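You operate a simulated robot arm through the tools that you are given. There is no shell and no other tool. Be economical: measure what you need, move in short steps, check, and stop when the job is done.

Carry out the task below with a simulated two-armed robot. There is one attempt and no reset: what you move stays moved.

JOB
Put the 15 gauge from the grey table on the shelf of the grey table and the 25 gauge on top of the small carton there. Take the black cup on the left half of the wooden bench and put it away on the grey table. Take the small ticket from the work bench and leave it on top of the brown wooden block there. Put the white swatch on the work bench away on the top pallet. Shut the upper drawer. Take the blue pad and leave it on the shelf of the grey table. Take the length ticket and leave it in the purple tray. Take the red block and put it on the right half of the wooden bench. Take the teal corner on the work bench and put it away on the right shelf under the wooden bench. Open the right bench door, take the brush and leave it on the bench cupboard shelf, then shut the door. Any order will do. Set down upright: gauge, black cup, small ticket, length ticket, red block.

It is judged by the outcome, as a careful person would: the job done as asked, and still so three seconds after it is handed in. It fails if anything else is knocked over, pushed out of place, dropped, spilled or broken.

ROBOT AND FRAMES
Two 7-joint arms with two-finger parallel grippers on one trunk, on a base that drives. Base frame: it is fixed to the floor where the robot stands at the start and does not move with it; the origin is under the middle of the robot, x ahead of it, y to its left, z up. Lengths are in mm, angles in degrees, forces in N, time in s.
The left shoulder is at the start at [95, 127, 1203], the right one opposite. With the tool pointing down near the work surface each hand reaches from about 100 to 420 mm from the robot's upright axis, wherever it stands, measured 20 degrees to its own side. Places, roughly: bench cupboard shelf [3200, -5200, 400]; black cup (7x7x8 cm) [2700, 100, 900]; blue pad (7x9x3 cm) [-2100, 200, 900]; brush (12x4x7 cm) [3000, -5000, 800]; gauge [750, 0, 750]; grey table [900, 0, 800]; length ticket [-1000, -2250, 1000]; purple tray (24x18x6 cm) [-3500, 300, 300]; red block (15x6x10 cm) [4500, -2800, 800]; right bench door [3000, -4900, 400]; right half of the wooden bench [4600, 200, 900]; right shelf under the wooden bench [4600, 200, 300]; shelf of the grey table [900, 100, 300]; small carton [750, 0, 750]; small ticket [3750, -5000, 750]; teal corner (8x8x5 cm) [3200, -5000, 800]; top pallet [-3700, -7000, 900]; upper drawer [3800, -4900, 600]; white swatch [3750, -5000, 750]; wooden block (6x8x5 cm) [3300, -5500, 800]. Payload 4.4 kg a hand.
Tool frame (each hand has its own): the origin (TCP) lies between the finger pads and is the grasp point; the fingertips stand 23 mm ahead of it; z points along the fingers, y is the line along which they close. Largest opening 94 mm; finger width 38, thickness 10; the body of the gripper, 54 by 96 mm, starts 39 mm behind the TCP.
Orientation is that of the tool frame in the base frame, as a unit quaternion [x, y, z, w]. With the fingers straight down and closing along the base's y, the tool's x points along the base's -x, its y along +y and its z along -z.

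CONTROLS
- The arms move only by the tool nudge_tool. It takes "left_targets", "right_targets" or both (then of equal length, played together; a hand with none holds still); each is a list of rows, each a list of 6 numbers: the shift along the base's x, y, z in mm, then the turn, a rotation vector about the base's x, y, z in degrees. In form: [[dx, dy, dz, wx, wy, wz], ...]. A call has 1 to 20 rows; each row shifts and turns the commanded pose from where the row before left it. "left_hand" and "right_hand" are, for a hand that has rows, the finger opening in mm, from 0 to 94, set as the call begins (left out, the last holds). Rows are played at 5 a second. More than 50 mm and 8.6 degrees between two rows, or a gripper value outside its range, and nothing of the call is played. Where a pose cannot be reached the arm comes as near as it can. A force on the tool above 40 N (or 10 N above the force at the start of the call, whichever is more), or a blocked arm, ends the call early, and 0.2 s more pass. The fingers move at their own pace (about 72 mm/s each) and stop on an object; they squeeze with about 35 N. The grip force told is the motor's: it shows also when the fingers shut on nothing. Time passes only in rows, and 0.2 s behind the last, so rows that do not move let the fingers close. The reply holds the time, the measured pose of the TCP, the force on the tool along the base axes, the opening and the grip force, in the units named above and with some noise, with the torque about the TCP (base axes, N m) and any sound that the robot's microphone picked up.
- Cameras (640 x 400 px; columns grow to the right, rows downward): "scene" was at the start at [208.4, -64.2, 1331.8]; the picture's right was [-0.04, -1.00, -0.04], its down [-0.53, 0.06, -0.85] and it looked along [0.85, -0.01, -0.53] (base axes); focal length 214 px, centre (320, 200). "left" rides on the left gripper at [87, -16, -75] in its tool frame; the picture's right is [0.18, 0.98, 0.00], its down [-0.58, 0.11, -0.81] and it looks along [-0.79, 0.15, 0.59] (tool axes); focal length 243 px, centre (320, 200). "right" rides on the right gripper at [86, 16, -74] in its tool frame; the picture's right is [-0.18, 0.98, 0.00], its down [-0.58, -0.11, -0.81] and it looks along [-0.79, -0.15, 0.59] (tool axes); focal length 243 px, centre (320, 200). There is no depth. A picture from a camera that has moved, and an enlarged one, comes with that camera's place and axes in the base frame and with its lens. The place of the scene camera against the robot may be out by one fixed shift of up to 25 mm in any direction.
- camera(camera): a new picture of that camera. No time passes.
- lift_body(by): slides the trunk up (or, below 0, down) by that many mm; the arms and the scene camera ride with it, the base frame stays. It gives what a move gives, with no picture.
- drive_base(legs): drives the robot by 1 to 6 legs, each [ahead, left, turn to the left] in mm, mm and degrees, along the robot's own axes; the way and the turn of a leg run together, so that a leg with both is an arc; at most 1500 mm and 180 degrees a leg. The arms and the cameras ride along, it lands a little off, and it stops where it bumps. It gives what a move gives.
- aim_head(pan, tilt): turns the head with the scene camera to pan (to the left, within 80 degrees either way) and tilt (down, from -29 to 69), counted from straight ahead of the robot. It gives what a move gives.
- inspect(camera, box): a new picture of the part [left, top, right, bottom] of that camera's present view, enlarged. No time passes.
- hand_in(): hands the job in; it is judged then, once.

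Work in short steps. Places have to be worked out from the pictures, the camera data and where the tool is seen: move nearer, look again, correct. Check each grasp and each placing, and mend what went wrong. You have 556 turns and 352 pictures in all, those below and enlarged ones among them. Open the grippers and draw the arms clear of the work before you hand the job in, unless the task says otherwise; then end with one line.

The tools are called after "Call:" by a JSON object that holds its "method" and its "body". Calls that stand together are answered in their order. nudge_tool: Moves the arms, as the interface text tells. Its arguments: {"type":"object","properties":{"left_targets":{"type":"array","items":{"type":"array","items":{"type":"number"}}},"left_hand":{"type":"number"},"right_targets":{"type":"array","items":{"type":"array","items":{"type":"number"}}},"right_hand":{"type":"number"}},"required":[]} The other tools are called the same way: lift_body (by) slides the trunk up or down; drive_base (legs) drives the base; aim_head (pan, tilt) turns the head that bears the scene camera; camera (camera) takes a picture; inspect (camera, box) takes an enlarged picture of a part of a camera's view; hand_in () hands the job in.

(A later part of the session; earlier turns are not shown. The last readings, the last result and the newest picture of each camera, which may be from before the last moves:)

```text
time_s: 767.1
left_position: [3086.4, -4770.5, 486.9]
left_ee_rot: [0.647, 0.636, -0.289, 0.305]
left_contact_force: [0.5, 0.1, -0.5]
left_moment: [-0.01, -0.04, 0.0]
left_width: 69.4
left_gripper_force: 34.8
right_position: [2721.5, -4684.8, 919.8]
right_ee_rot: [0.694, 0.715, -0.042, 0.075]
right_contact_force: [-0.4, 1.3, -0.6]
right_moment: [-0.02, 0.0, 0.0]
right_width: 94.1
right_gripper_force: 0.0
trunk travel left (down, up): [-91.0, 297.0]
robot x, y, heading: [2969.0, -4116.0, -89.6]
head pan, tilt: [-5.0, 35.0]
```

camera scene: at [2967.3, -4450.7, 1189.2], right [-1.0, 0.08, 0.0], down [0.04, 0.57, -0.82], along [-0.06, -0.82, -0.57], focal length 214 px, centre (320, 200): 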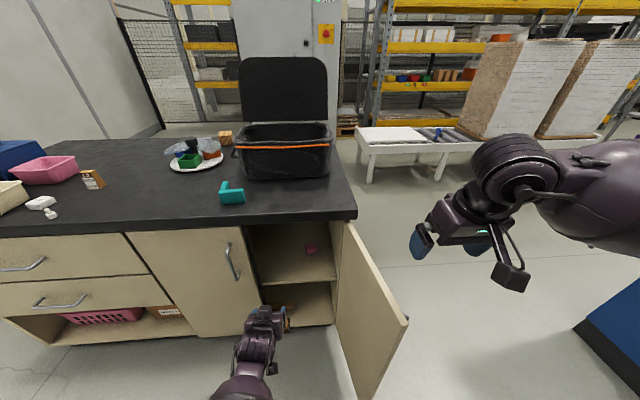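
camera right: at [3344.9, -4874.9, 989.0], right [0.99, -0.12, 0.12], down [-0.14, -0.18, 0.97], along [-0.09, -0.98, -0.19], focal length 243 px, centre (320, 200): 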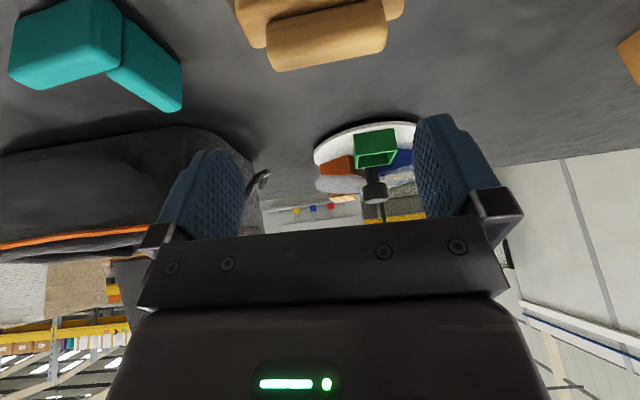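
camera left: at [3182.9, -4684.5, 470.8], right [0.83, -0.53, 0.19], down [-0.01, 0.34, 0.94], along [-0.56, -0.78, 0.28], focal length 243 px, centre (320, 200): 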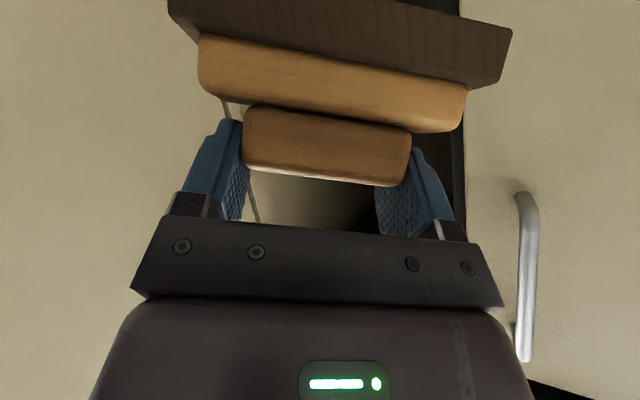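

It reaches 487 here. I rise to 550 again, line up and enter the cupboard.

Call:
{"method": "nudge_tool", "body": {"left_targets": [[0, 0, 30, 0, 0, 0], [0, 0, 32, 0, 0, 0]]}}

Call:
{"method": "drive_base", "body": {"legs": [[0, -22, 0], [196, 0, 0]]}}

Call:
{"method": "nudge_tool", "body": {"left_targets": [[0, -14, 0, 0, 0, 0], [0, -14, 0, 0, 0, 0], [0, -14, 0, 0, 0, 0]]}}

Call:
{"method": "camera", "body": {"camera": "left"}}

Call:
{"method": "inspect", "body": {"camera": "scene", "box": [180, 220, 440, 400]}}

```text
time_s: 767.7
left_position: [3092.1, -4784.1, 560.4]
left_ee_rot: [0.645, 0.631, -0.292, 0.318]
left_contact_force: [0.2, 0.7, -0.7]
left_moment: [0.02, 0.0, -0.01]
left_width: 69.5
left_gripper_force: 35.0
right_position: [2721.7, -4684.9, 921.6]
right_ee_rot: [0.694, 0.714, -0.043, 0.075]
right_contact_force: [-0.5, 0.5, 0.1]
right_moment: [0.02, 0.02, 0.01]
right_width: 94.1
right_gripper_force: 0.1
trunk travel left (down, up): [-91.0, 297.0]
robot x, y, heading: [2967.6, -4113.5, -89.2]
head pan, tilt: [-5.0, 35.0]
```

```text
time_s: 769.7
left_position: [3078.2, -4970.1, 553.7]
left_ee_rot: [0.644, 0.634, -0.289, 0.315]
left_contact_force: [0.5, -0.6, -1.5]
left_moment: [-0.01, 0.03, -0.02]
left_width: 69.6
left_gripper_force: 35.1
right_position: [2707.2, -4879.2, 920.7]
right_ee_rot: [0.692, 0.717, -0.041, 0.075]
right_contact_force: [-0.1, 0.4, -0.5]
right_moment: [0.0, 0.01, 0.02]
right_width: 94.0
right_gripper_force: 0.1
trunk travel left (down, up): [-91.0, 297.0]
robot x, y, heading: [2947.8, -4306.6, -89.0]
head pan, tilt: [-5.0, 35.0]
```

```text
time_s: 770.5
left_position: [3077.4, -5011.0, 556.6]
left_ee_rot: [0.643, 0.635, -0.289, 0.317]
left_contact_force: [-0.1, 0.2, -1.4]
left_moment: [-0.04, -0.02, 0.01]
left_width: 69.6
left_gripper_force: 34.5
right_position: [2706.8, -4878.5, 920.1]
right_ee_rot: [0.691, 0.717, -0.042, 0.076]
right_contact_force: [-0.2, -0.3, -0.1]
right_moment: [0.01, 0.01, -0.01]
right_width: 94.2
right_gripper_force: 0.0
trunk travel left (down, up): [-91.0, 297.0]
robot x, y, heading: [2947.6, -4305.4, -89.0]
head pan, tilt: [-5.0, 35.0]
```

```text
109 pictures are left
camera left: at [3060.1, -4900.0, 535.7], right [0.99, 0.12, -0.1], down [0.07, 0.26, 0.96], along [0.14, -0.96, 0.24], focal length 243 px, centre (320, 200)
```

left: 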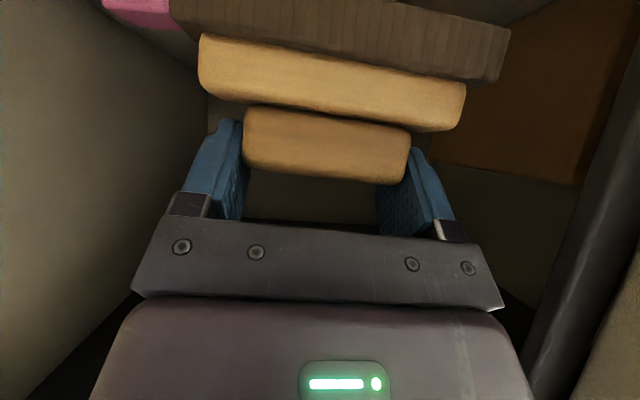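

```text
2.22 times, centred on (310, 310) of scene
camera zoom: at [2950.3, -4643.1, 1188.5], right [-1.0, 0.07, 0.0], down [0.04, 0.57, -0.82], along [-0.06, -0.82, -0.57], focal length 477 px, centre (342, -44)
```

zoom: 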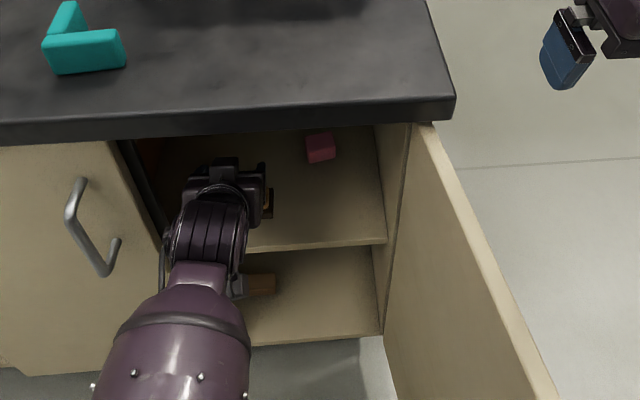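

Inside. I shift 8 mm right and lower to contact.

Call:
{"method": "nudge_tool", "body": {"left_targets": [[-8, 0, -15, 0, 0, 0], [0, 0, -15, 0, 0, 0], [0, 0, -8, 0, 0, 0], [0, 0, -5, 0, 0, 0], [0, 0, -5, 0, 0, 0], [0, 0, -5, 0, 0, 0], [0, 0, -5, 0, 0, 0], [0, 0, -5, 0, 0, 0]]}}

Call:
{"method": "camera", "body": {"camera": "left"}}

```text
time_s: 772.3
left_position: [3081.6, -5011.4, 496.3]
left_ee_rot: [0.652, 0.62, -0.288, 0.329]
left_contact_force: [-0.5, -1.7, 22.1]
left_moment: [0.23, 1.24, 0.13]
left_width: 69.9
left_gripper_force: 35.3
right_position: [2707.3, -4876.7, 922.0]
right_ee_rot: [0.691, 0.718, -0.044, 0.077]
right_contact_force: [-0.5, 0.6, -0.1]
right_moment: [0.02, -0.03, 0.04]
right_width: 94.1
right_gripper_force: 0.1
trunk travel left (down, up): [-91.0, 297.0]
robot x, y, heading: [2949.2, -4305.9, -88.8]
head pan, tilt: [-5.0, 35.0]
stopped in row 8 (left hand): the force on the tool passed its limit at 44 N (the readings are from after the stop); the commanded pose is now the measured one
```

```text
107 pictures are left
camera left: at [3067.9, -4899.6, 473.5], right [0.99, 0.1, -0.07], down [0.04, 0.27, 0.96], along [0.12, -0.96, 0.27], focal length 243 px, centre (320, 200)
```

left: 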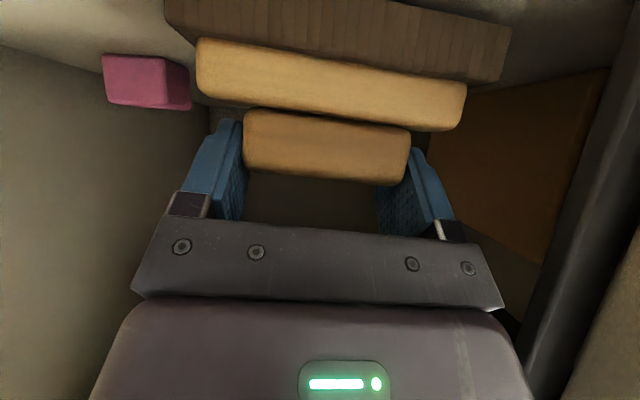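

Contact with the shelf. I release the brush and withdraw.

Call:
{"method": "nudge_tool", "body": {"left_targets": [[0, 0, 2, 0, 0, 0], [0, 0, 0, 0, 0, 0]]}}

Call:
{"method": "nudge_tool", "body": {"left_targets": [[0, 0, 0, 0, 0, 0], [0, 0, 0, 0, 0, 0]], "left_hand": 94}}

Call:
{"method": "nudge_tool", "body": {"left_targets": [[0, 0, 12, 0, 0, 0], [0, 3, 20, 0, 0, 0], [0, 10, 15, 0, 0, 0]]}}

Call:
{"method": "drive_base", "body": {"legs": [[-200, 0, 0]]}}

Call:
{"method": "camera", "body": {"camera": "scene"}}

```text
time_s: 772.9
left_position: [3081.3, -5010.8, 496.4]
left_ee_rot: [0.652, 0.621, -0.285, 0.328]
left_contact_force: [-7.2, -6.4, 20.2]
left_moment: [-0.44, 1.71, 0.32]
left_width: 69.6
left_gripper_force: 35.0
right_position: [2705.9, -4877.0, 922.3]
right_ee_rot: [0.692, 0.717, -0.042, 0.076]
right_contact_force: [0.1, -0.1, 0.1]
right_moment: [0.0, 0.0, -0.03]
right_width: 94.0
right_gripper_force: 0.1
trunk travel left (down, up): [-91.0, 297.0]
robot x, y, heading: [2947.5, -4303.1, -89.0]
head pan, tilt: [-5.0, 35.0]
```

```text
time_s: 773.5
left_position: [3085.3, -5009.4, 496.3]
left_ee_rot: [0.652, 0.622, -0.283, 0.329]
left_contact_force: [10.7, -0.4, 27.5]
left_moment: [-0.2, 0.93, 0.11]
left_width: 88.4
left_gripper_force: 0.1
right_position: [2707.1, -4876.2, 921.4]
right_ee_rot: [0.691, 0.717, -0.042, 0.077]
right_contact_force: [0.1, -0.1, 0.5]
right_moment: [-0.01, -0.02, -0.01]
right_width: 94.0
right_gripper_force: 0.0
trunk travel left (down, up): [-91.0, 297.0]
robot x, y, heading: [2947.4, -4306.9, -88.8]
head pan, tilt: [-5.0, 35.0]
```

```text
time_s: 774.3
left_position: [3084.0, -4997.3, 539.5]
left_ee_rot: [0.655, 0.622, -0.281, 0.326]
left_contact_force: [1.0, -0.4, 0.5]
left_moment: [-0.01, 0.03, -0.01]
left_width: 94.0
left_gripper_force: 0.1
right_position: [2707.2, -4878.9, 920.3]
right_ee_rot: [0.691, 0.718, -0.042, 0.074]
right_contact_force: [0.0, 0.1, -0.5]
right_moment: [0.02, 0.0, -0.02]
right_width: 94.2
right_gripper_force: 0.1
trunk travel left (down, up): [-91.0, 297.0]
robot x, y, heading: [2947.5, -4305.7, -89.2]
head pan, tilt: [-5.0, 35.0]
```

```text
time_s: 775.9
left_position: [3081.3, -4798.5, 539.4]
left_ee_rot: [0.654, 0.622, -0.281, 0.327]
left_contact_force: [-0.9, -0.4, 1.4]
left_moment: [0.06, 0.03, -0.01]
left_width: 94.1
left_gripper_force: 0.1
right_position: [2702.9, -4680.9, 921.1]
right_ee_rot: [0.691, 0.718, -0.042, 0.076]
right_contact_force: [0.0, 0.1, 0.1]
right_moment: [0.0, 0.0, -0.02]
right_width: 94.1
right_gripper_force: 0.1
trunk travel left (down, up): [-91.0, 297.0]
robot x, y, heading: [2943.9, -4107.6, -89.2]
head pan, tilt: [-5.0, 35.0]
```

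```text
106 pictures are left
camera scene: at [2946.8, -4444.2, 1188.7], right [-1.0, 0.07, 0.0], down [0.04, 0.57, -0.82], along [-0.06, -0.82, -0.57], focal length 214 px, centre (320, 200)
```

scene: 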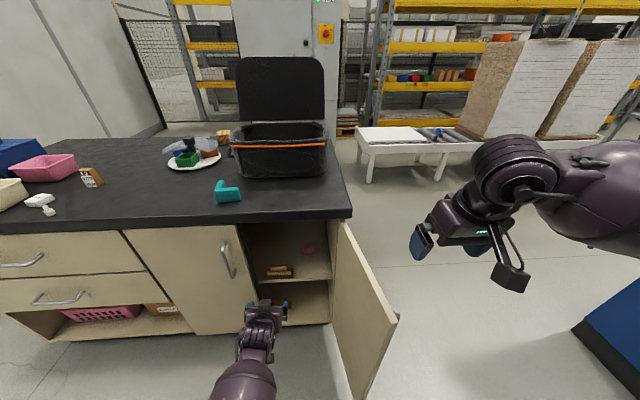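

The brush stands on the cupboard shelf. To shut the door I draw the left hand back and lower the closed right hand on the door's outer side.

Call:
{"method": "nudge_tool", "body": {"left_targets": [[5, 25, 8, 0, 0, 0], [5, 25, 8, 0, 0, 0], [5, 25, 8, 0, 0, 0], [5, 25, 8, 0, 0, 0], [5, 25, 8, 0, 0, 0], [5, 20, 8, 0, 0, 0]], "right_targets": [[-5, -8, -37, 0, 0, 0], [0, -8, -37, 0, 0, 0], [0, -8, -37, 0, 0, 0], [0, -8, -37, 0, 0, 0], [0, -8, -37, 0, 0, 0], [0, 0, -36, 0, 0, 0]], "right_hand": 0}}

Call:
{"method": "camera", "body": {"camera": "scene"}}

```text
time_s: 777.3
left_position: [3111.4, -4651.4, 585.8]
left_ee_rot: [0.655, 0.621, -0.281, 0.327]
left_contact_force: [0.4, 0.7, -0.5]
left_moment: [0.0, 0.0, 0.02]
left_width: 93.9
left_gripper_force: 0.2
right_position: [2697.0, -4719.7, 698.8]
right_ee_rot: [0.691, 0.717, -0.042, 0.076]
right_contact_force: [0.6, 1.0, 0.6]
right_moment: [0.0, 0.0, 0.02]
right_width: 0.1
right_gripper_force: 34.6
trunk travel left (down, up): [-91.0, 297.0]
robot x, y, heading: [2944.6, -4105.9, -88.9]
head pan, tilt: [-5.0, 35.0]
```

```text
105 pictures are left
camera scene: at [2946.7, -4444.8, 1188.5], right [-1.0, 0.07, 0.0], down [0.04, 0.57, -0.82], along [-0.06, -0.82, -0.57], focal length 214 px, centre (320, 200)
```

scene: 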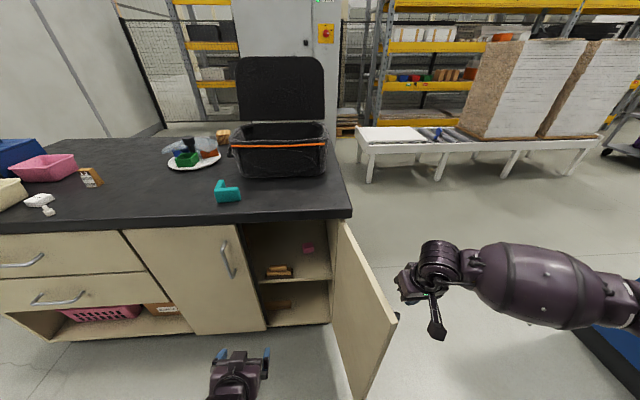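

The right hand is on the outer side of the door. I push the door shut along its arc.

Call:
{"method": "drive_base", "body": {"legs": [[20, 0, 0], [0, 190, 0], [40, 80, 0]]}}

Call:
{"method": "camera", "body": {"camera": "scene"}}

```text
time_s: 781.0
left_position: [3382.1, -4707.1, 587.1]
left_ee_rot: [0.654, 0.621, -0.28, 0.328]
left_contact_force: [-0.4, 0.7, -0.7]
left_moment: [0.01, -0.01, -0.01]
left_width: 94.0
left_gripper_force: 0.0
right_position: [2967.3, -4775.0, 698.6]
right_ee_rot: [0.692, 0.717, -0.042, 0.075]
right_contact_force: [-0.9, 0.1, -0.1]
right_moment: [0.01, -0.01, -0.01]
right_width: 0.0
right_gripper_force: 35.3
trunk travel left (down, up): [-91.0, 297.0]
robot x, y, heading: [3215.7, -4163.9, -88.9]
head pan, tilt: [-5.0, 35.0]
```

```text
104 pictures are left
camera scene: at [3217.3, -4500.7, 1188.5], right [-1.0, 0.07, 0.0], down [0.04, 0.57, -0.82], along [-0.06, -0.82, -0.57], focal length 214 px, centre (320, 200)
```

scene: 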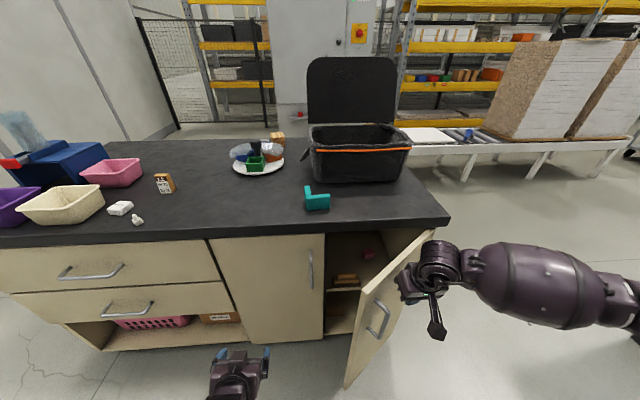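

Works nicely. I continue: more forward and a bit left.

Call:
{"method": "drive_base", "body": {"legs": [[70, 60, 0], [60, 30, 0]]}}

Call:
{"method": "camera", "body": {"camera": "scene"}}

```text
time_s: 782.8
left_position: [3468.0, -4827.9, 586.2]
left_ee_rot: [0.655, 0.621, -0.279, 0.328]
left_contact_force: [-1.3, 1.1, -0.1]
left_moment: [0.0, -0.01, -0.01]
left_width: 94.3
left_gripper_force: 0.0
right_position: [3053.7, -4891.3, 698.2]
right_ee_rot: [0.693, 0.717, -0.039, 0.071]
right_contact_force: [0.6, -0.4, 0.5]
right_moment: [0.0, 0.01, -0.01]
right_width: 0.0
right_gripper_force: 34.7
trunk travel left (down, up): [-91.0, 297.0]
robot x, y, heading: [3302.4, -4283.1, -89.0]
head pan, tilt: [-5.0, 35.0]
stopped in leg 2: the force on the tool passed its limit at 96 N (the readings are from after the stop); the commanded pose is now the measured one
```

```text
103 pictures are left
camera scene: at [3303.8, -4620.3, 1188.5], right [-1.0, 0.07, 0.0], down [0.04, 0.57, -0.82], along [-0.06, -0.82, -0.57], focal length 214 px, centre (320, 200)
```

scene: 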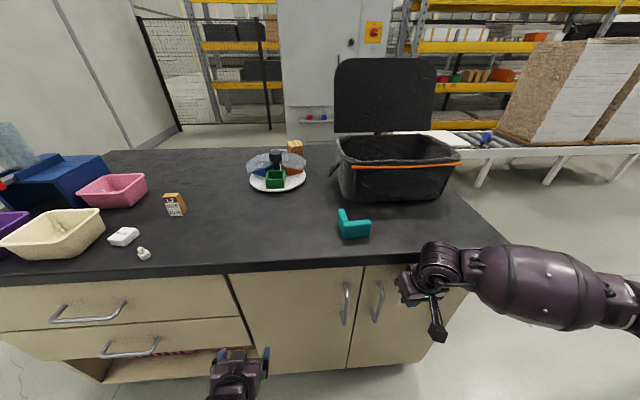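

The door looks shut; I zoom in to verify.

Call:
{"method": "inspect", "body": {"camera": "scene", "box": [220, 240, 440, 390]}}

```text
2.67 times, centred on (330, 315) of scene
camera zoom: at [3303.8, -4620.3, 1188.5], right [-1.0, 0.07, 0.0], down [0.04, 0.57, -0.82], along [-0.06, -0.82, -0.57], focal length 572 px, centre (293, -107)
```

zoom: 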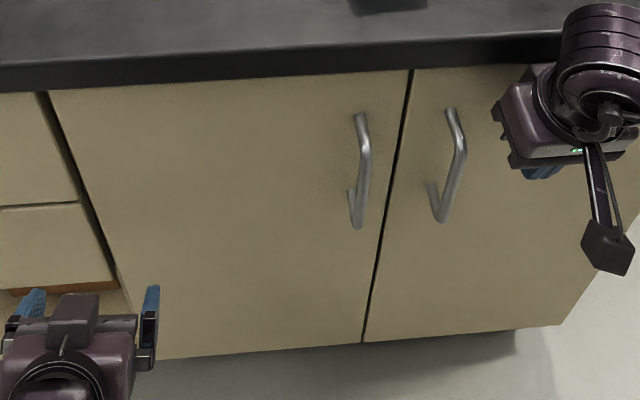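

The door is flush. Next the small ticket: I back off, raise the trunk and both hands, and move left toward it.

Call:
{"method": "drive_base", "body": {"legs": [[-130, 0, 0]]}}

Call:
{"method": "lift_body", "body": {"by": 92}}

Call:
{"method": "nudge_tool", "body": {"left_targets": [[-15, -10, 40, 0, 0, 0], [-15, -10, 40, 0, 0, 0], [-15, -10, 40, 0, 0, 0], [0, -10, 40, 0, 0, 0], [0, -10, 40, 0, 0, 0], [0, 0, 40, 0, 0, 0], [0, 0, 25, 0, 0, 0]], "right_targets": [[0, 0, 40, 0, 0, 0], [0, 0, 40, 0, 0, 0], [0, 0, 40, 0, 0, 0], [0, 0, 40, 0, 0, 0], [0, 0, 40, 0, 0, 0], [0, 0, 10, 0, 0, 0], [0, 0, 0, 0, 0, 0]]}}

Call:
{"method": "camera", "body": {"camera": "left"}}

```text
time_s: 784.1
left_position: [3467.2, -4700.0, 586.6]
left_ee_rot: [0.654, 0.621, -0.279, 0.328]
left_contact_force: [0.1, -0.3, 0.0]
left_moment: [-0.02, 0.01, 0.0]
left_width: 94.1
left_gripper_force: 0.0
right_position: [3053.6, -4762.2, 697.3]
right_ee_rot: [0.692, 0.717, -0.04, 0.071]
right_contact_force: [-0.2, 0.2, -0.4]
right_moment: [-0.01, 0.01, 0.01]
right_width: 0.0
right_gripper_force: 35.1
trunk travel left (down, up): [-91.0, 297.0]
robot x, y, heading: [3299.6, -4153.9, -89.0]
head pan, tilt: [-5.0, 35.0]
```

```text
time_s: 785.3
left_position: [3467.8, -4698.5, 677.2]
left_ee_rot: [0.655, 0.621, -0.278, 0.327]
left_contact_force: [0.8, -0.4, 0.1]
left_moment: [-0.03, 0.0, -0.01]
left_width: 94.0
left_gripper_force: 0.1
right_position: [3052.1, -4763.1, 787.2]
right_ee_rot: [0.692, 0.717, -0.038, 0.07]
right_contact_force: [-0.1, -0.6, 0.2]
right_moment: [0.02, 0.05, -0.01]
right_width: 0.1
right_gripper_force: 35.0
trunk travel left (down, up): [-183.0, 205.0]
robot x, y, heading: [3298.5, -4157.0, -88.9]
head pan, tilt: [-5.0, 35.0]
```

```text
time_s: 786.4
left_position: [3469.9, -4737.0, 826.1]
left_ee_rot: [0.674, 0.598, -0.23, 0.368]
left_contact_force: [0.7, -0.3, -0.4]
left_moment: [0.0, -0.04, 0.01]
left_width: 94.0
left_gripper_force: 0.1
right_position: [3053.3, -4761.4, 955.2]
right_ee_rot: [0.691, 0.718, -0.038, 0.071]
right_contact_force: [-0.9, -0.4, -0.2]
right_moment: [-0.02, -0.01, -0.01]
right_width: 0.0
right_gripper_force: 34.9
trunk travel left (down, up): [-183.0, 205.0]
robot x, y, heading: [3300.3, -4152.1, -89.2]
head pan, tilt: [-5.0, 35.0]
stopped in row 5 (left hand): the arm was blocked; the commanded pose is now the measured one
```

```text
101 pictures are left
camera left: at [3459.3, -4625.2, 803.8], right [0.99, 0.1, 0.08], down [-0.1, 0.25, 0.96], along [0.08, -0.96, 0.26], focal length 243 px, centre (320, 200)
```

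left: 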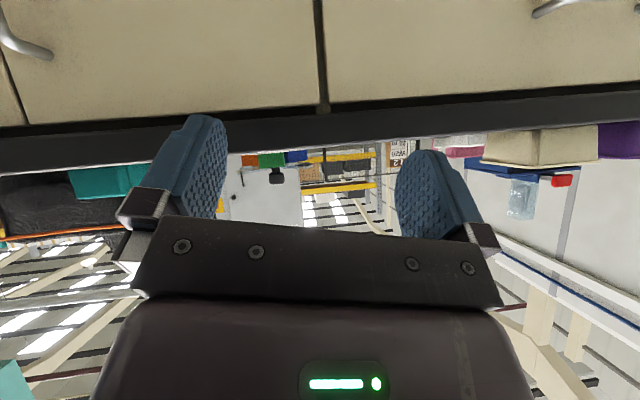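

Blocked close to the body; I extend the left hand forward while raising it.

Call:
{"method": "nudge_tool", "body": {"left_targets": [[8, -18, 5, 0, 0, 0], [8, -18, 10, 0, 0, 0], [8, -18, 15, 0, 0, 0], [8, -18, 20, 0, 0, 0], [0, -18, 20, 0, 0, 0], [0, -10, 25, 0, 0, 0]]}}

Call:
{"method": "drive_base", "body": {"legs": [[0, 190, 0]]}}

Call:
{"method": "camera", "body": {"camera": "left"}}

Call:
{"method": "camera", "body": {"camera": "scene"}}

```text
time_s: 787.8
left_position: [3501.1, -4837.1, 923.1]
left_ee_rot: [0.673, 0.598, -0.23, 0.369]
left_contact_force: [0.5, -0.8, -0.3]
left_moment: [-0.02, 0.02, 0.03]
left_width: 93.7
left_gripper_force: 0.0
right_position: [3053.7, -4762.3, 955.9]
right_ee_rot: [0.692, 0.717, -0.038, 0.071]
right_contact_force: [0.0, -0.2, 0.8]
right_moment: [0.01, 0.01, 0.03]
right_width: 0.1
right_gripper_force: 35.5
trunk travel left (down, up): [-183.0, 205.0]
robot x, y, heading: [3297.4, -4151.8, -88.7]
head pan, tilt: [-5.0, 35.0]
```

```text
time_s: 790.1
left_position: [3688.6, -4834.6, 922.2]
left_ee_rot: [0.674, 0.597, -0.231, 0.369]
left_contact_force: [0.9, 0.6, -1.5]
left_moment: [-0.01, -0.03, -0.01]
left_width: 94.1
left_gripper_force: 0.1
right_position: [3241.7, -4758.4, 956.7]
right_ee_rot: [0.693, 0.716, -0.039, 0.07]
right_contact_force: [1.2, 0.0, -0.1]
right_moment: [0.03, -0.02, -0.04]
right_width: 0.3
right_gripper_force: 34.8
trunk travel left (down, up): [-183.0, 205.0]
robot x, y, heading: [3487.8, -4154.0, -89.0]
head pan, tilt: [-5.0, 35.0]
```

```text
100 pictures are left
camera left: at [3678.4, -4723.0, 900.5], right [0.99, 0.1, 0.08], down [-0.1, 0.25, 0.96], along [0.08, -0.96, 0.26], focal length 243 px, centre (320, 200)
```

left: 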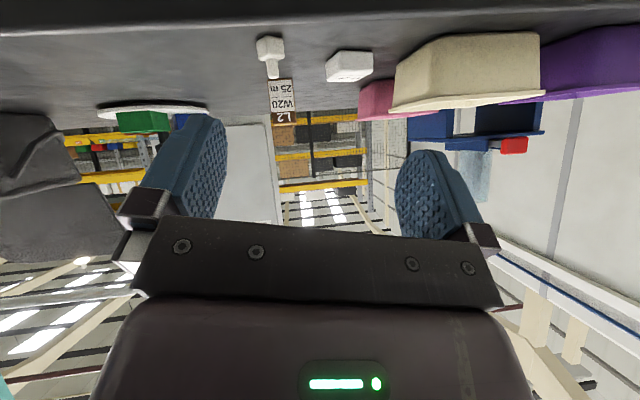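

```text
99 pictures are left
camera scene: at [3489.3, -4395.4, 1299.2], right [-1.0, 0.07, 0.0], down [0.04, 0.57, -0.82], along [-0.06, -0.82, -0.57], focal length 214 px, centre (320, 200)
```

scene: 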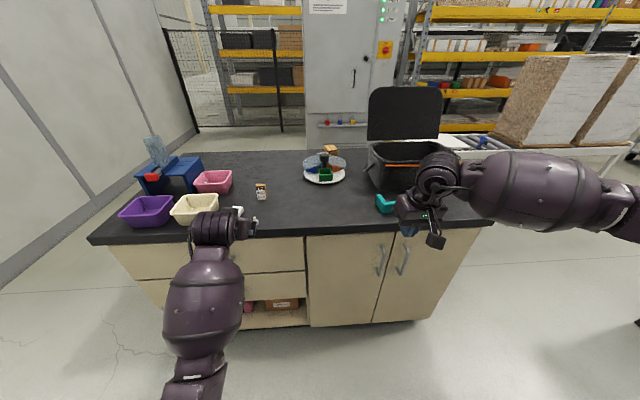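

The ticket is at about [3670, −5142], 43 mm wide and facing me. I square the left hand to a 40° tilt and drive in.

Call:
{"method": "nudge_tool", "body": {"left_targets": [[-6, 0, 10, 5, 6.4, 0.4], [-6, 0, 10, 5, 6.4, 0.4], [-6, 0, 10, 0, 0, 0]]}}

Call:
{"method": "drive_base", "body": {"legs": [[230, 0, 0]]}}

Call:
{"method": "camera", "body": {"camera": "left"}}

```text
time_s: 790.9
left_position: [3670.1, -4834.2, 953.6]
left_ee_rot: [0.669, 0.657, -0.249, 0.241]
left_contact_force: [0.1, -0.2, -0.6]
left_moment: [0.03, 0.02, 0.01]
left_width: 93.9
left_gripper_force: 0.1
right_position: [3242.2, -4758.2, 955.9]
right_ee_rot: [0.694, 0.716, -0.038, 0.07]
right_contact_force: [-0.7, 0.0, 0.0]
right_moment: [-0.01, -0.01, -0.01]
right_width: 0.0
right_gripper_force: 34.9
trunk travel left (down, up): [-183.0, 205.0]
robot x, y, heading: [3489.8, -4155.5, -89.0]
head pan, tilt: [-5.0, 35.0]
```

```text
time_s: 792.6
left_position: [3670.4, -5069.0, 951.5]
left_ee_rot: [0.67, 0.656, -0.25, 0.242]
left_contact_force: [0.7, -0.3, -0.5]
left_moment: [0.04, 0.01, 0.02]
left_width: 94.2
left_gripper_force: 0.0
right_position: [3242.8, -4990.6, 954.8]
right_ee_rot: [0.694, 0.715, -0.038, 0.071]
right_contact_force: [0.0, 0.5, -0.4]
right_moment: [0.03, -0.01, 0.01]
right_width: 0.0
right_gripper_force: 35.3
trunk travel left (down, up): [-183.0, 205.0]
robot x, y, heading: [3495.1, -4385.6, -89.2]
head pan, tilt: [-5.0, 35.0]
```

```text
98 pictures are left
camera left: at [3657.1, -4954.6, 952.7], right [0.99, 0.12, -0.12], down [0.12, 0.08, 0.99], along [0.12, -0.99, 0.07], focal length 243 px, centre (320, 200)
```

left: 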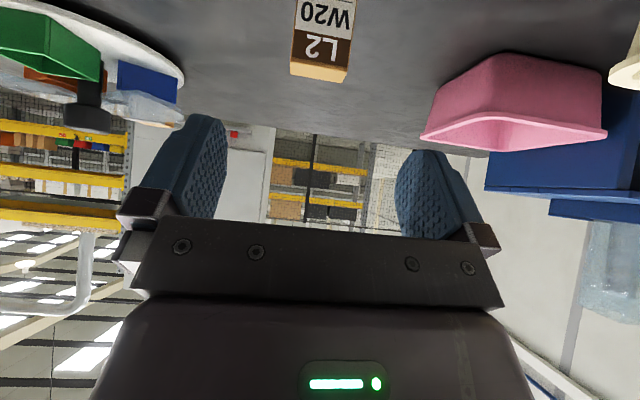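

The ticket's top is at about [3667, −5137, 876]. I move over it and lower.

Call:
{"method": "nudge_tool", "body": {"left_targets": [[-1, -23, -8, 0, 0, 0], [-1, -23, -8, 0, 0, 0], [-1, -22, -8, 0, 0, 0], [0, 0, -20, 0, 0, 0], [0, 0, -20, 0, 0, 0]], "left_hand": 80}}

Call:
{"method": "camera", "body": {"camera": "left"}}

```text
time_s: 793.9
left_position: [3667.0, -5135.6, 888.7]
left_ee_rot: [0.671, 0.656, -0.249, 0.24]
left_contact_force: [-0.6, -0.5, 0.2]
left_moment: [0.02, 0.0, -0.01]
left_width: 79.9
left_gripper_force: 0.0
right_position: [3241.6, -4989.9, 955.7]
right_ee_rot: [0.694, 0.716, -0.038, 0.07]
right_contact_force: [0.3, 0.3, 0.6]
right_moment: [0.0, 0.02, 0.0]
right_width: 0.1
right_gripper_force: 34.3
trunk travel left (down, up): [-183.0, 205.0]
robot x, y, heading: [3488.2, -4384.2, -89.4]
head pan, tilt: [-5.0, 35.0]
```

```text
97 pictures are left
camera left: at [3653.3, -5022.3, 888.6], right [0.99, 0.12, -0.12], down [0.12, 0.08, 0.99], along [0.12, -0.99, 0.07], focal length 243 px, centre (320, 200)
```

left: 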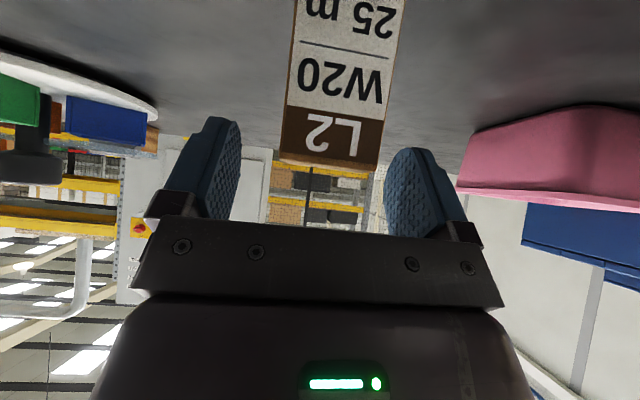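

Well centred. I lower 25 mm and close on the ticket.

Call:
{"method": "nudge_tool", "body": {"left_targets": [[3, 2, -13, 0, 0, 0], [0, 0, -12, 0, 0, 0]]}}

Call:
{"method": "nudge_tool", "body": {"left_targets": [[0, 0, 0, 0, 0, 0], [0, 0, 0, 0, 0, 0], [0, 0, 0, 0, 0, 0]], "left_hand": 20}}

Call:
{"method": "nudge_tool", "body": {"left_targets": [[0, 0, 15, 0, 0, 0], [0, 0, 30, 0, 0, 0], [0, 0, 40, 0, 0, 0], [0, 0, 40, 0, 0, 0]]}}

Call:
{"method": "camera", "body": {"camera": "left"}}

Call:
{"method": "camera", "body": {"camera": "scene"}}

```text
time_s: 794.5
left_position: [3670.8, -5133.1, 863.5]
left_ee_rot: [0.671, 0.655, -0.249, 0.241]
left_contact_force: [0.6, 0.6, -0.1]
left_moment: [0.0, -0.01, -0.01]
left_width: 80.3
left_gripper_force: 0.1
right_position: [3242.2, -4989.7, 955.6]
right_ee_rot: [0.694, 0.716, -0.038, 0.071]
right_contact_force: [-0.4, -0.1, 0.1]
right_moment: [0.03, 0.0, -0.02]
right_width: 0.0
right_gripper_force: 34.7
trunk travel left (down, up): [-183.0, 205.0]
robot x, y, heading: [3489.4, -4388.7, -89.1]
head pan, tilt: [-5.0, 35.0]
```

```text
time_s: 795.2
left_position: [3670.3, -5133.6, 862.6]
left_ee_rot: [0.67, 0.656, -0.249, 0.241]
left_contact_force: [0.0, -0.3, 0.1]
left_moment: [-0.02, 0.0, -0.04]
left_width: 35.1
left_gripper_force: 35.2
right_position: [3242.1, -4991.2, 956.4]
right_ee_rot: [0.695, 0.715, -0.039, 0.071]
right_contact_force: [-0.3, 0.1, 0.3]
right_moment: [0.0, -0.01, 0.01]
right_width: 0.0
right_gripper_force: 34.8
trunk travel left (down, up): [-183.0, 205.0]
robot x, y, heading: [3489.3, -4383.6, -89.1]
head pan, tilt: [-5.0, 35.0]
```

```text
time_s: 796.2
left_position: [3669.8, -5131.8, 988.6]
left_ee_rot: [0.671, 0.655, -0.249, 0.241]
left_contact_force: [0.6, 0.3, -1.1]
left_moment: [-0.06, 0.02, 0.02]
left_width: 34.9
left_gripper_force: 34.9
right_position: [3242.3, -4989.0, 955.9]
right_ee_rot: [0.694, 0.715, -0.039, 0.071]
right_contact_force: [-0.3, -0.3, -0.1]
right_moment: [0.01, -0.04, 0.01]
right_width: 0.0
right_gripper_force: 34.6
trunk travel left (down, up): [-183.0, 205.0]
robot x, y, heading: [3490.8, -4386.5, -89.2]
head pan, tilt: [-5.0, 35.0]
```

```text
96 pictures are left
camera left: at [3656.4, -5019.7, 989.3], right [0.99, 0.12, -0.12], down [0.12, 0.08, 0.99], along [0.12, -0.99, 0.07], focal length 243 px, centre (320, 200)
```

left: 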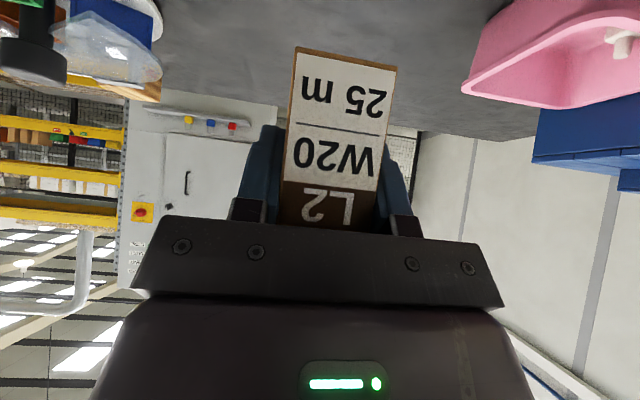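

```text
95 pictures are left
camera scene: at [3491.7, -4627.5, 1299.4], right [-1.0, 0.07, 0.0], down [0.04, 0.57, -0.82], along [-0.06, -0.82, -0.57], focal length 214 px, centre (320, 200)
```

scene: 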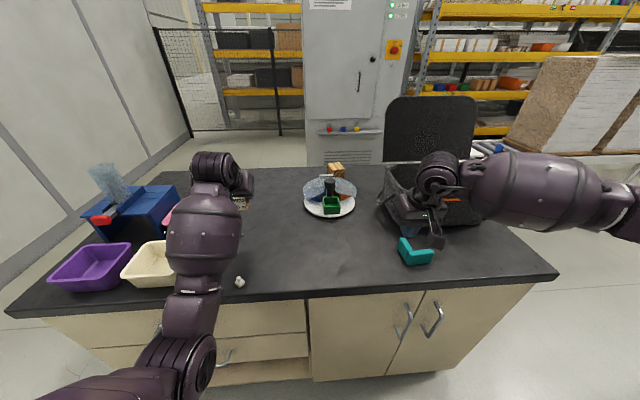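

The ticket is held. The wooden block is far back at about [3354, −5531], so I test how far this arm can extend, here where it is clear.

Call:
{"method": "nudge_tool", "body": {"left_targets": [[-8, -32, 8, 0, 0, 0], [-8, -32, 8, 0, 0, 0], [-8, -32, 4, 0, 0, 0], [-8, -32, 0, 0, 0, 0], [-8, -32, 0, 0, 0, 0]]}}

Call:
{"method": "camera", "body": {"camera": "left"}}

```text
time_s: 797.5
left_position: [3629.8, -5294.3, 1008.8]
left_ee_rot: [0.671, 0.655, -0.25, 0.241]
left_contact_force: [-0.5, 0.7, -0.6]
left_moment: [-0.02, 0.0, 0.01]
left_width: 34.7
left_gripper_force: 34.9
right_position: [3241.8, -4989.3, 956.1]
right_ee_rot: [0.694, 0.716, -0.038, 0.072]
right_contact_force: [-0.7, 0.5, -0.1]
right_moment: [0.0, 0.0, 0.0]
right_width: 0.0
right_gripper_force: 35.3
trunk travel left (down, up): [-183.0, 205.0]
robot x, y, heading: [3494.1, -4383.7, -89.2]
head pan, tilt: [-5.0, 35.0]
```

```text
94 pictures are left
camera left: at [3616.3, -5181.3, 1009.9], right [0.99, 0.12, -0.12], down [0.12, 0.08, 0.99], along [0.12, -0.99, 0.07], focal length 243 px, centre (320, 200)
```

left: 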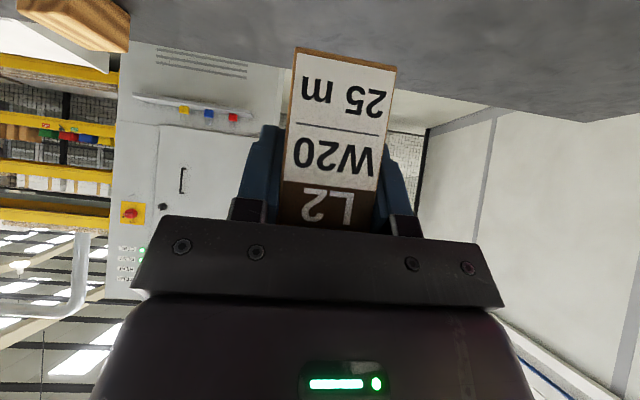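

The arm reaches over 900 mm. I first retract the right hand, then drive right and forward to bring the ticket over the wooden block.

Call:
{"method": "nudge_tool", "body": {"right_targets": [[-15, 20, 35, 0, 0, 0], [-15, 20, 35, 0, 0, 0], [-15, 20, 35, 0, 0, 0]]}}

Call:
{"method": "drive_base", "body": {"legs": [[0, -280, 0], [130, 0, 0]]}}

Call:
{"method": "camera", "body": {"camera": "left"}}

Call:
{"method": "camera", "body": {"camera": "scene"}}

```text
time_s: 798.2
left_position: [3630.6, -5292.8, 1012.3]
left_ee_rot: [0.671, 0.655, -0.25, 0.241]
left_contact_force: [-0.3, -0.1, 1.0]
left_moment: [0.0, -0.01, 0.0]
left_width: 35.1
left_gripper_force: 35.2
right_position: [3200.8, -4928.5, 1061.2]
right_ee_rot: [0.695, 0.715, -0.039, 0.071]
right_contact_force: [-0.4, -0.4, -0.5]
right_moment: [-0.02, -0.01, -0.01]
right_width: 0.2
right_gripper_force: 34.9
trunk travel left (down, up): [-183.0, 205.0]
robot x, y, heading: [3493.4, -4385.1, -89.4]
head pan, tilt: [-5.0, 35.0]
```

```text
time_s: 802.2
left_position: [3346.7, -5425.3, 1009.5]
left_ee_rot: [0.672, 0.655, -0.25, 0.24]
left_contact_force: [-0.6, -0.5, -0.8]
left_moment: [-0.01, 0.02, -0.02]
left_width: 35.0
left_gripper_force: 34.9
right_position: [2918.7, -5060.2, 1058.8]
right_ee_rot: [0.695, 0.715, -0.038, 0.07]
right_contact_force: [0.0, -0.7, 0.3]
right_moment: [0.04, 0.0, 0.01]
right_width: 0.1
right_gripper_force: 35.0
trunk travel left (down, up): [-183.0, 205.0]
robot x, y, heading: [3210.7, -4514.8, -89.4]
head pan, tilt: [-5.0, 35.0]
```

```text
93 pictures are left
camera left: at [3334.3, -5313.1, 1009.6], right [0.99, 0.11, -0.12], down [0.12, 0.08, 0.99], along [0.12, -0.99, 0.07], focal length 243 px, centre (320, 200)
```

left: 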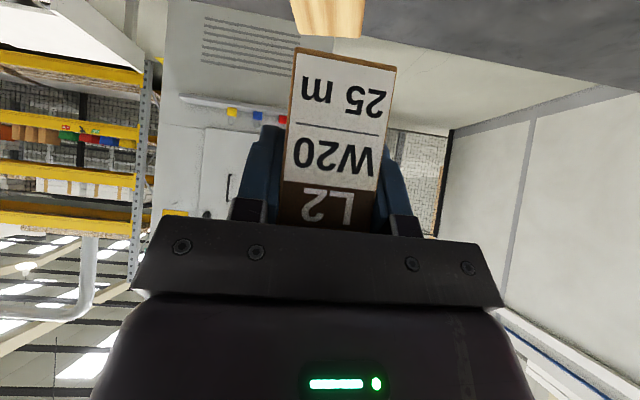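

```text
92 pictures are left
camera scene: at [3210.9, -4759.9, 1299.1], right [-1.0, 0.08, 0.0], down [0.04, 0.57, -0.82], along [-0.06, -0.82, -0.57], focal length 214 px, centre (320, 200)
```

scene: 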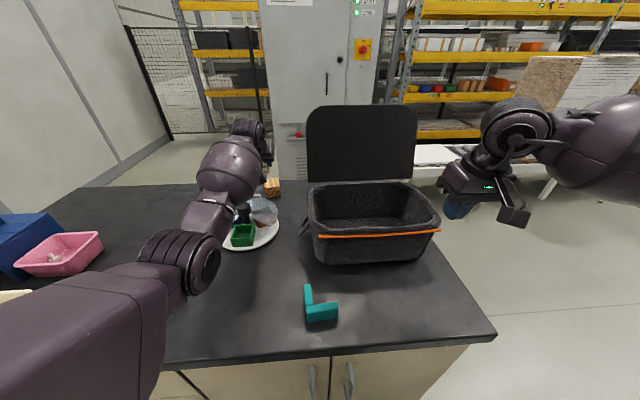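

The block is straight ahead. I drive 80 mm closer and look down at it again.

Call:
{"method": "drive_base", "body": {"legs": [[75, 0, 0]]}}

Call:
{"method": "camera", "body": {"camera": "left"}}

```text
time_s: 803.2
left_position: [3351.0, -5500.9, 1007.4]
left_ee_rot: [0.671, 0.656, -0.249, 0.24]
left_contact_force: [-0.1, -0.2, -1.5]
left_moment: [-0.02, 0.04, -0.01]
left_width: 35.1
left_gripper_force: 35.1
right_position: [2920.9, -5135.0, 1059.7]
right_ee_rot: [0.694, 0.715, -0.038, 0.071]
right_contact_force: [-1.1, 0.3, -0.1]
right_moment: [0.01, 0.02, 0.01]
right_width: 0.0
right_gripper_force: 35.1
trunk travel left (down, up): [-183.0, 205.0]
robot x, y, heading: [3211.0, -4590.7, -89.4]
head pan, tilt: [-5.0, 35.0]
```

```text
91 pictures are left
camera left: at [3336.5, -5387.8, 1008.3], right [0.99, 0.12, -0.12], down [0.12, 0.08, 0.99], along [0.12, -0.99, 0.06], focal length 243 px, centre (320, 200)
```

left: 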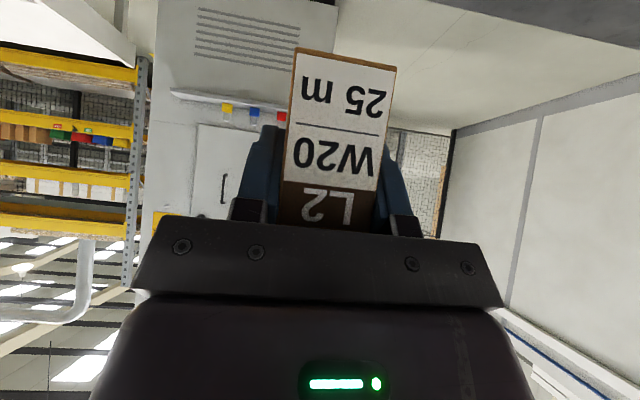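

The block's centre is near [3344, −5509], top about z 860. I align and lower the ticket stepwise.

Call:
{"method": "nudge_tool", "body": {"left_targets": [[-6, -8, -20, 0, 0, 0], [0, 0, -25, 0, 0, 0], [0, 0, -20, 0, 0, 0]]}}

Call:
{"method": "camera", "body": {"camera": "left"}}

Call:
{"method": "inspect", "body": {"camera": "scene", "box": [190, 110, 340, 260]}}

```text
time_s: 804.0
left_position: [3344.1, -5507.1, 944.0]
left_ee_rot: [0.671, 0.655, -0.251, 0.24]
left_contact_force: [-0.1, 0.3, 0.7]
left_moment: [0.0, -0.05, 0.0]
left_width: 35.0
left_gripper_force: 35.1
right_position: [2919.8, -5135.5, 1060.8]
right_ee_rot: [0.694, 0.715, -0.039, 0.071]
right_contact_force: [0.1, 0.5, -0.6]
right_moment: [0.03, -0.03, 0.0]
right_width: 0.1
right_gripper_force: 35.7
trunk travel left (down, up): [-183.0, 205.0]
robot x, y, heading: [3213.3, -4594.2, -89.4]
head pan, tilt: [-5.0, 35.0]
```

```text
90 pictures are left
camera left: at [3330.2, -5393.5, 944.0], right [0.99, 0.12, -0.12], down [0.12, 0.08, 0.99], along [0.12, -0.99, 0.07], focal length 243 px, centre (320, 200)
```

left: 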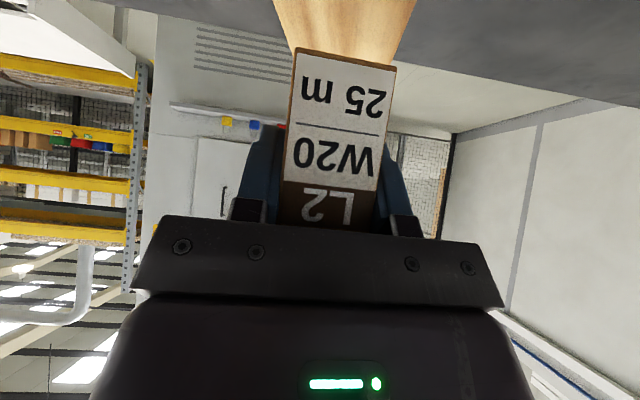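

```text
2.67 times, centred on (265, 185) of scene
camera zoom: at [3212.1, -4833.9, 1299.1], right [-1.0, 0.07, 0.0], down [0.04, 0.57, -0.82], along [-0.06, -0.82, -0.57], focal length 572 px, centre (467, 240)
```

zoom: 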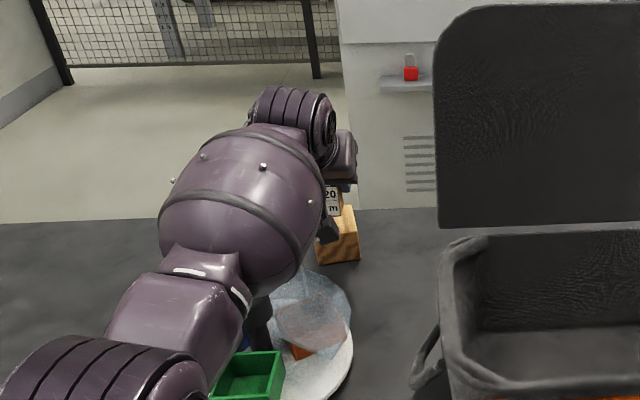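

The ticket is above the block's top. I nudge it slightly to the centre and lower to contact.

Call:
{"method": "nudge_tool", "body": {"left_targets": [[4, -8, -10, 0, 0, 0], [0, 0, -8, 0, 0, 0], [0, 0, -5, 0, 0, 0], [0, 0, -4, 0, 0, 0], [0, 0, -4, 0, 0, 0], [0, 0, -4, 0, 0, 0], [0, 0, -4, 0, 0, 0]]}}

Call:
{"method": "inspect", "body": {"camera": "scene", "box": [220, 120, 320, 220]}}

```text
time_s: 805.6
left_position: [3348.7, -5516.4, 913.3]
left_ee_rot: [0.67, 0.654, -0.253, 0.244]
left_contact_force: [1.7, 1.2, 19.5]
left_moment: [0.57, -0.18, 0.0]
left_width: 35.3
left_gripper_force: 34.3
right_position: [2920.0, -5133.5, 1064.1]
right_ee_rot: [0.694, 0.715, -0.04, 0.072]
right_contact_force: [0.6, 0.4, -0.5]
right_moment: [0.01, 0.04, 0.01]
right_width: 0.3
right_gripper_force: 34.8
trunk travel left (down, up): [-183.0, 205.0]
robot x, y, heading: [3213.9, -4589.6, -89.2]
head pan, tilt: [-5.0, 35.0]
```

```text
4.00 times, centred on (270, 170) of scene
camera zoom: at [3212.0, -4830.6, 1300.5], right [-1.0, 0.07, 0.0], down [0.04, 0.57, -0.82], along [-0.06, -0.82, -0.57], focal length 858 px, centre (520, 320)
```

zoom: 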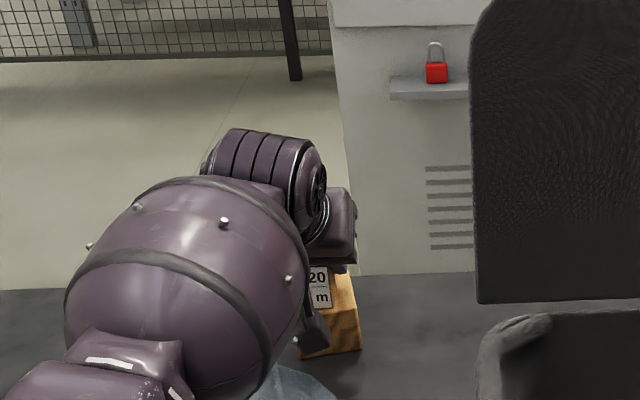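

Contact at 19 N; the ticket stands on the block. I ease up, open and lift straight off.

Call:
{"method": "nudge_tool", "body": {"left_targets": [[0, 0, 3, 0, 0, 0], [0, 0, 0, 0, 0, 0]]}}

Call:
{"method": "nudge_tool", "body": {"left_targets": [[0, 0, 0, 0, 0, 0], [0, 0, 0, 0, 0, 0]], "left_hand": 60}}

Call:
{"method": "nudge_tool", "body": {"left_targets": [[0, 0, 10, 0, 0, 0], [0, 0, 25, 0, 0, 0], [0, 0, 35, 0, 0, 0], [0, 0, 35, 0, 0, 0]]}}

Call:
{"method": "drive_base", "body": {"legs": [[-150, 0, 0]]}}

Call:
{"method": "camera", "body": {"camera": "left"}}

```text
time_s: 806.2
left_position: [3346.4, -5515.4, 911.8]
left_ee_rot: [0.671, 0.654, -0.253, 0.243]
left_contact_force: [1.9, -7.2, 21.7]
left_moment: [0.12, -0.1, -0.02]
left_width: 34.9
left_gripper_force: 35.0
right_position: [2919.2, -5133.3, 1063.5]
right_ee_rot: [0.695, 0.715, -0.039, 0.071]
right_contact_force: [-0.1, -1.1, -0.1]
right_moment: [0.01, -0.06, 0.03]
right_width: 0.0
right_gripper_force: 34.8
trunk travel left (down, up): [-183.0, 205.0]
robot x, y, heading: [3212.3, -4587.3, -89.3]
head pan, tilt: [-5.0, 35.0]
```

```text
time_s: 806.8
left_position: [3347.8, -5514.7, 906.8]
left_ee_rot: [0.671, 0.656, -0.248, 0.239]
left_contact_force: [-0.1, 0.0, -0.7]
left_moment: [0.0, -0.02, 0.03]
left_width: 60.3
left_gripper_force: 0.0
right_position: [2921.3, -5135.0, 1060.5]
right_ee_rot: [0.694, 0.715, -0.039, 0.07]
right_contact_force: [0.3, 0.4, -0.6]
right_moment: [-0.02, 0.0, 0.0]
right_width: 0.2
right_gripper_force: 35.0
trunk travel left (down, up): [-183.0, 205.0]
robot x, y, heading: [3211.0, -4586.9, -89.5]
head pan, tilt: [-5.0, 35.0]
```

```text
time_s: 807.8
left_position: [3350.4, -5516.7, 1015.5]
left_ee_rot: [0.671, 0.655, -0.25, 0.241]
left_contact_force: [-0.2, 0.4, -0.7]
left_moment: [0.02, 0.02, -0.03]
left_width: 59.9
left_gripper_force: 0.0
right_position: [2920.0, -5134.1, 1060.5]
right_ee_rot: [0.694, 0.715, -0.039, 0.071]
right_contact_force: [0.2, 0.5, -0.4]
right_moment: [-0.02, -0.01, 0.04]
right_width: 0.3
right_gripper_force: 35.4
trunk travel left (down, up): [-183.0, 205.0]
robot x, y, heading: [3210.3, -4590.0, -89.2]
head pan, tilt: [-5.0, 35.0]
```

```text
time_s: 809.2
left_position: [3349.4, -5369.9, 1015.4]
left_ee_rot: [0.671, 0.656, -0.25, 0.241]
left_contact_force: [0.3, 0.2, 0.6]
left_moment: [0.01, -0.01, 0.01]
left_width: 59.8
left_gripper_force: 0.0
right_position: [2919.0, -4990.4, 1060.9]
right_ee_rot: [0.694, 0.715, -0.039, 0.07]
right_contact_force: [0.0, 0.3, 0.2]
right_moment: [-0.01, 0.0, 0.03]
right_width: 0.2
right_gripper_force: 35.3
trunk travel left (down, up): [-183.0, 205.0]
robot x, y, heading: [3210.3, -4443.4, -89.4]
head pan, tilt: [-5.0, 35.0]
```

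```text
87 pictures are left
camera left: at [3335.1, -5256.5, 1015.0], right [0.99, 0.12, -0.12], down [0.12, 0.08, 0.99], along [0.12, -0.99, 0.07], focal length 243 px, centre (320, 200)
```

left: 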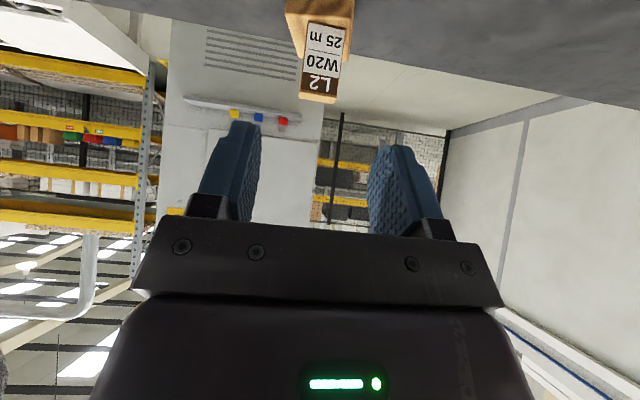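

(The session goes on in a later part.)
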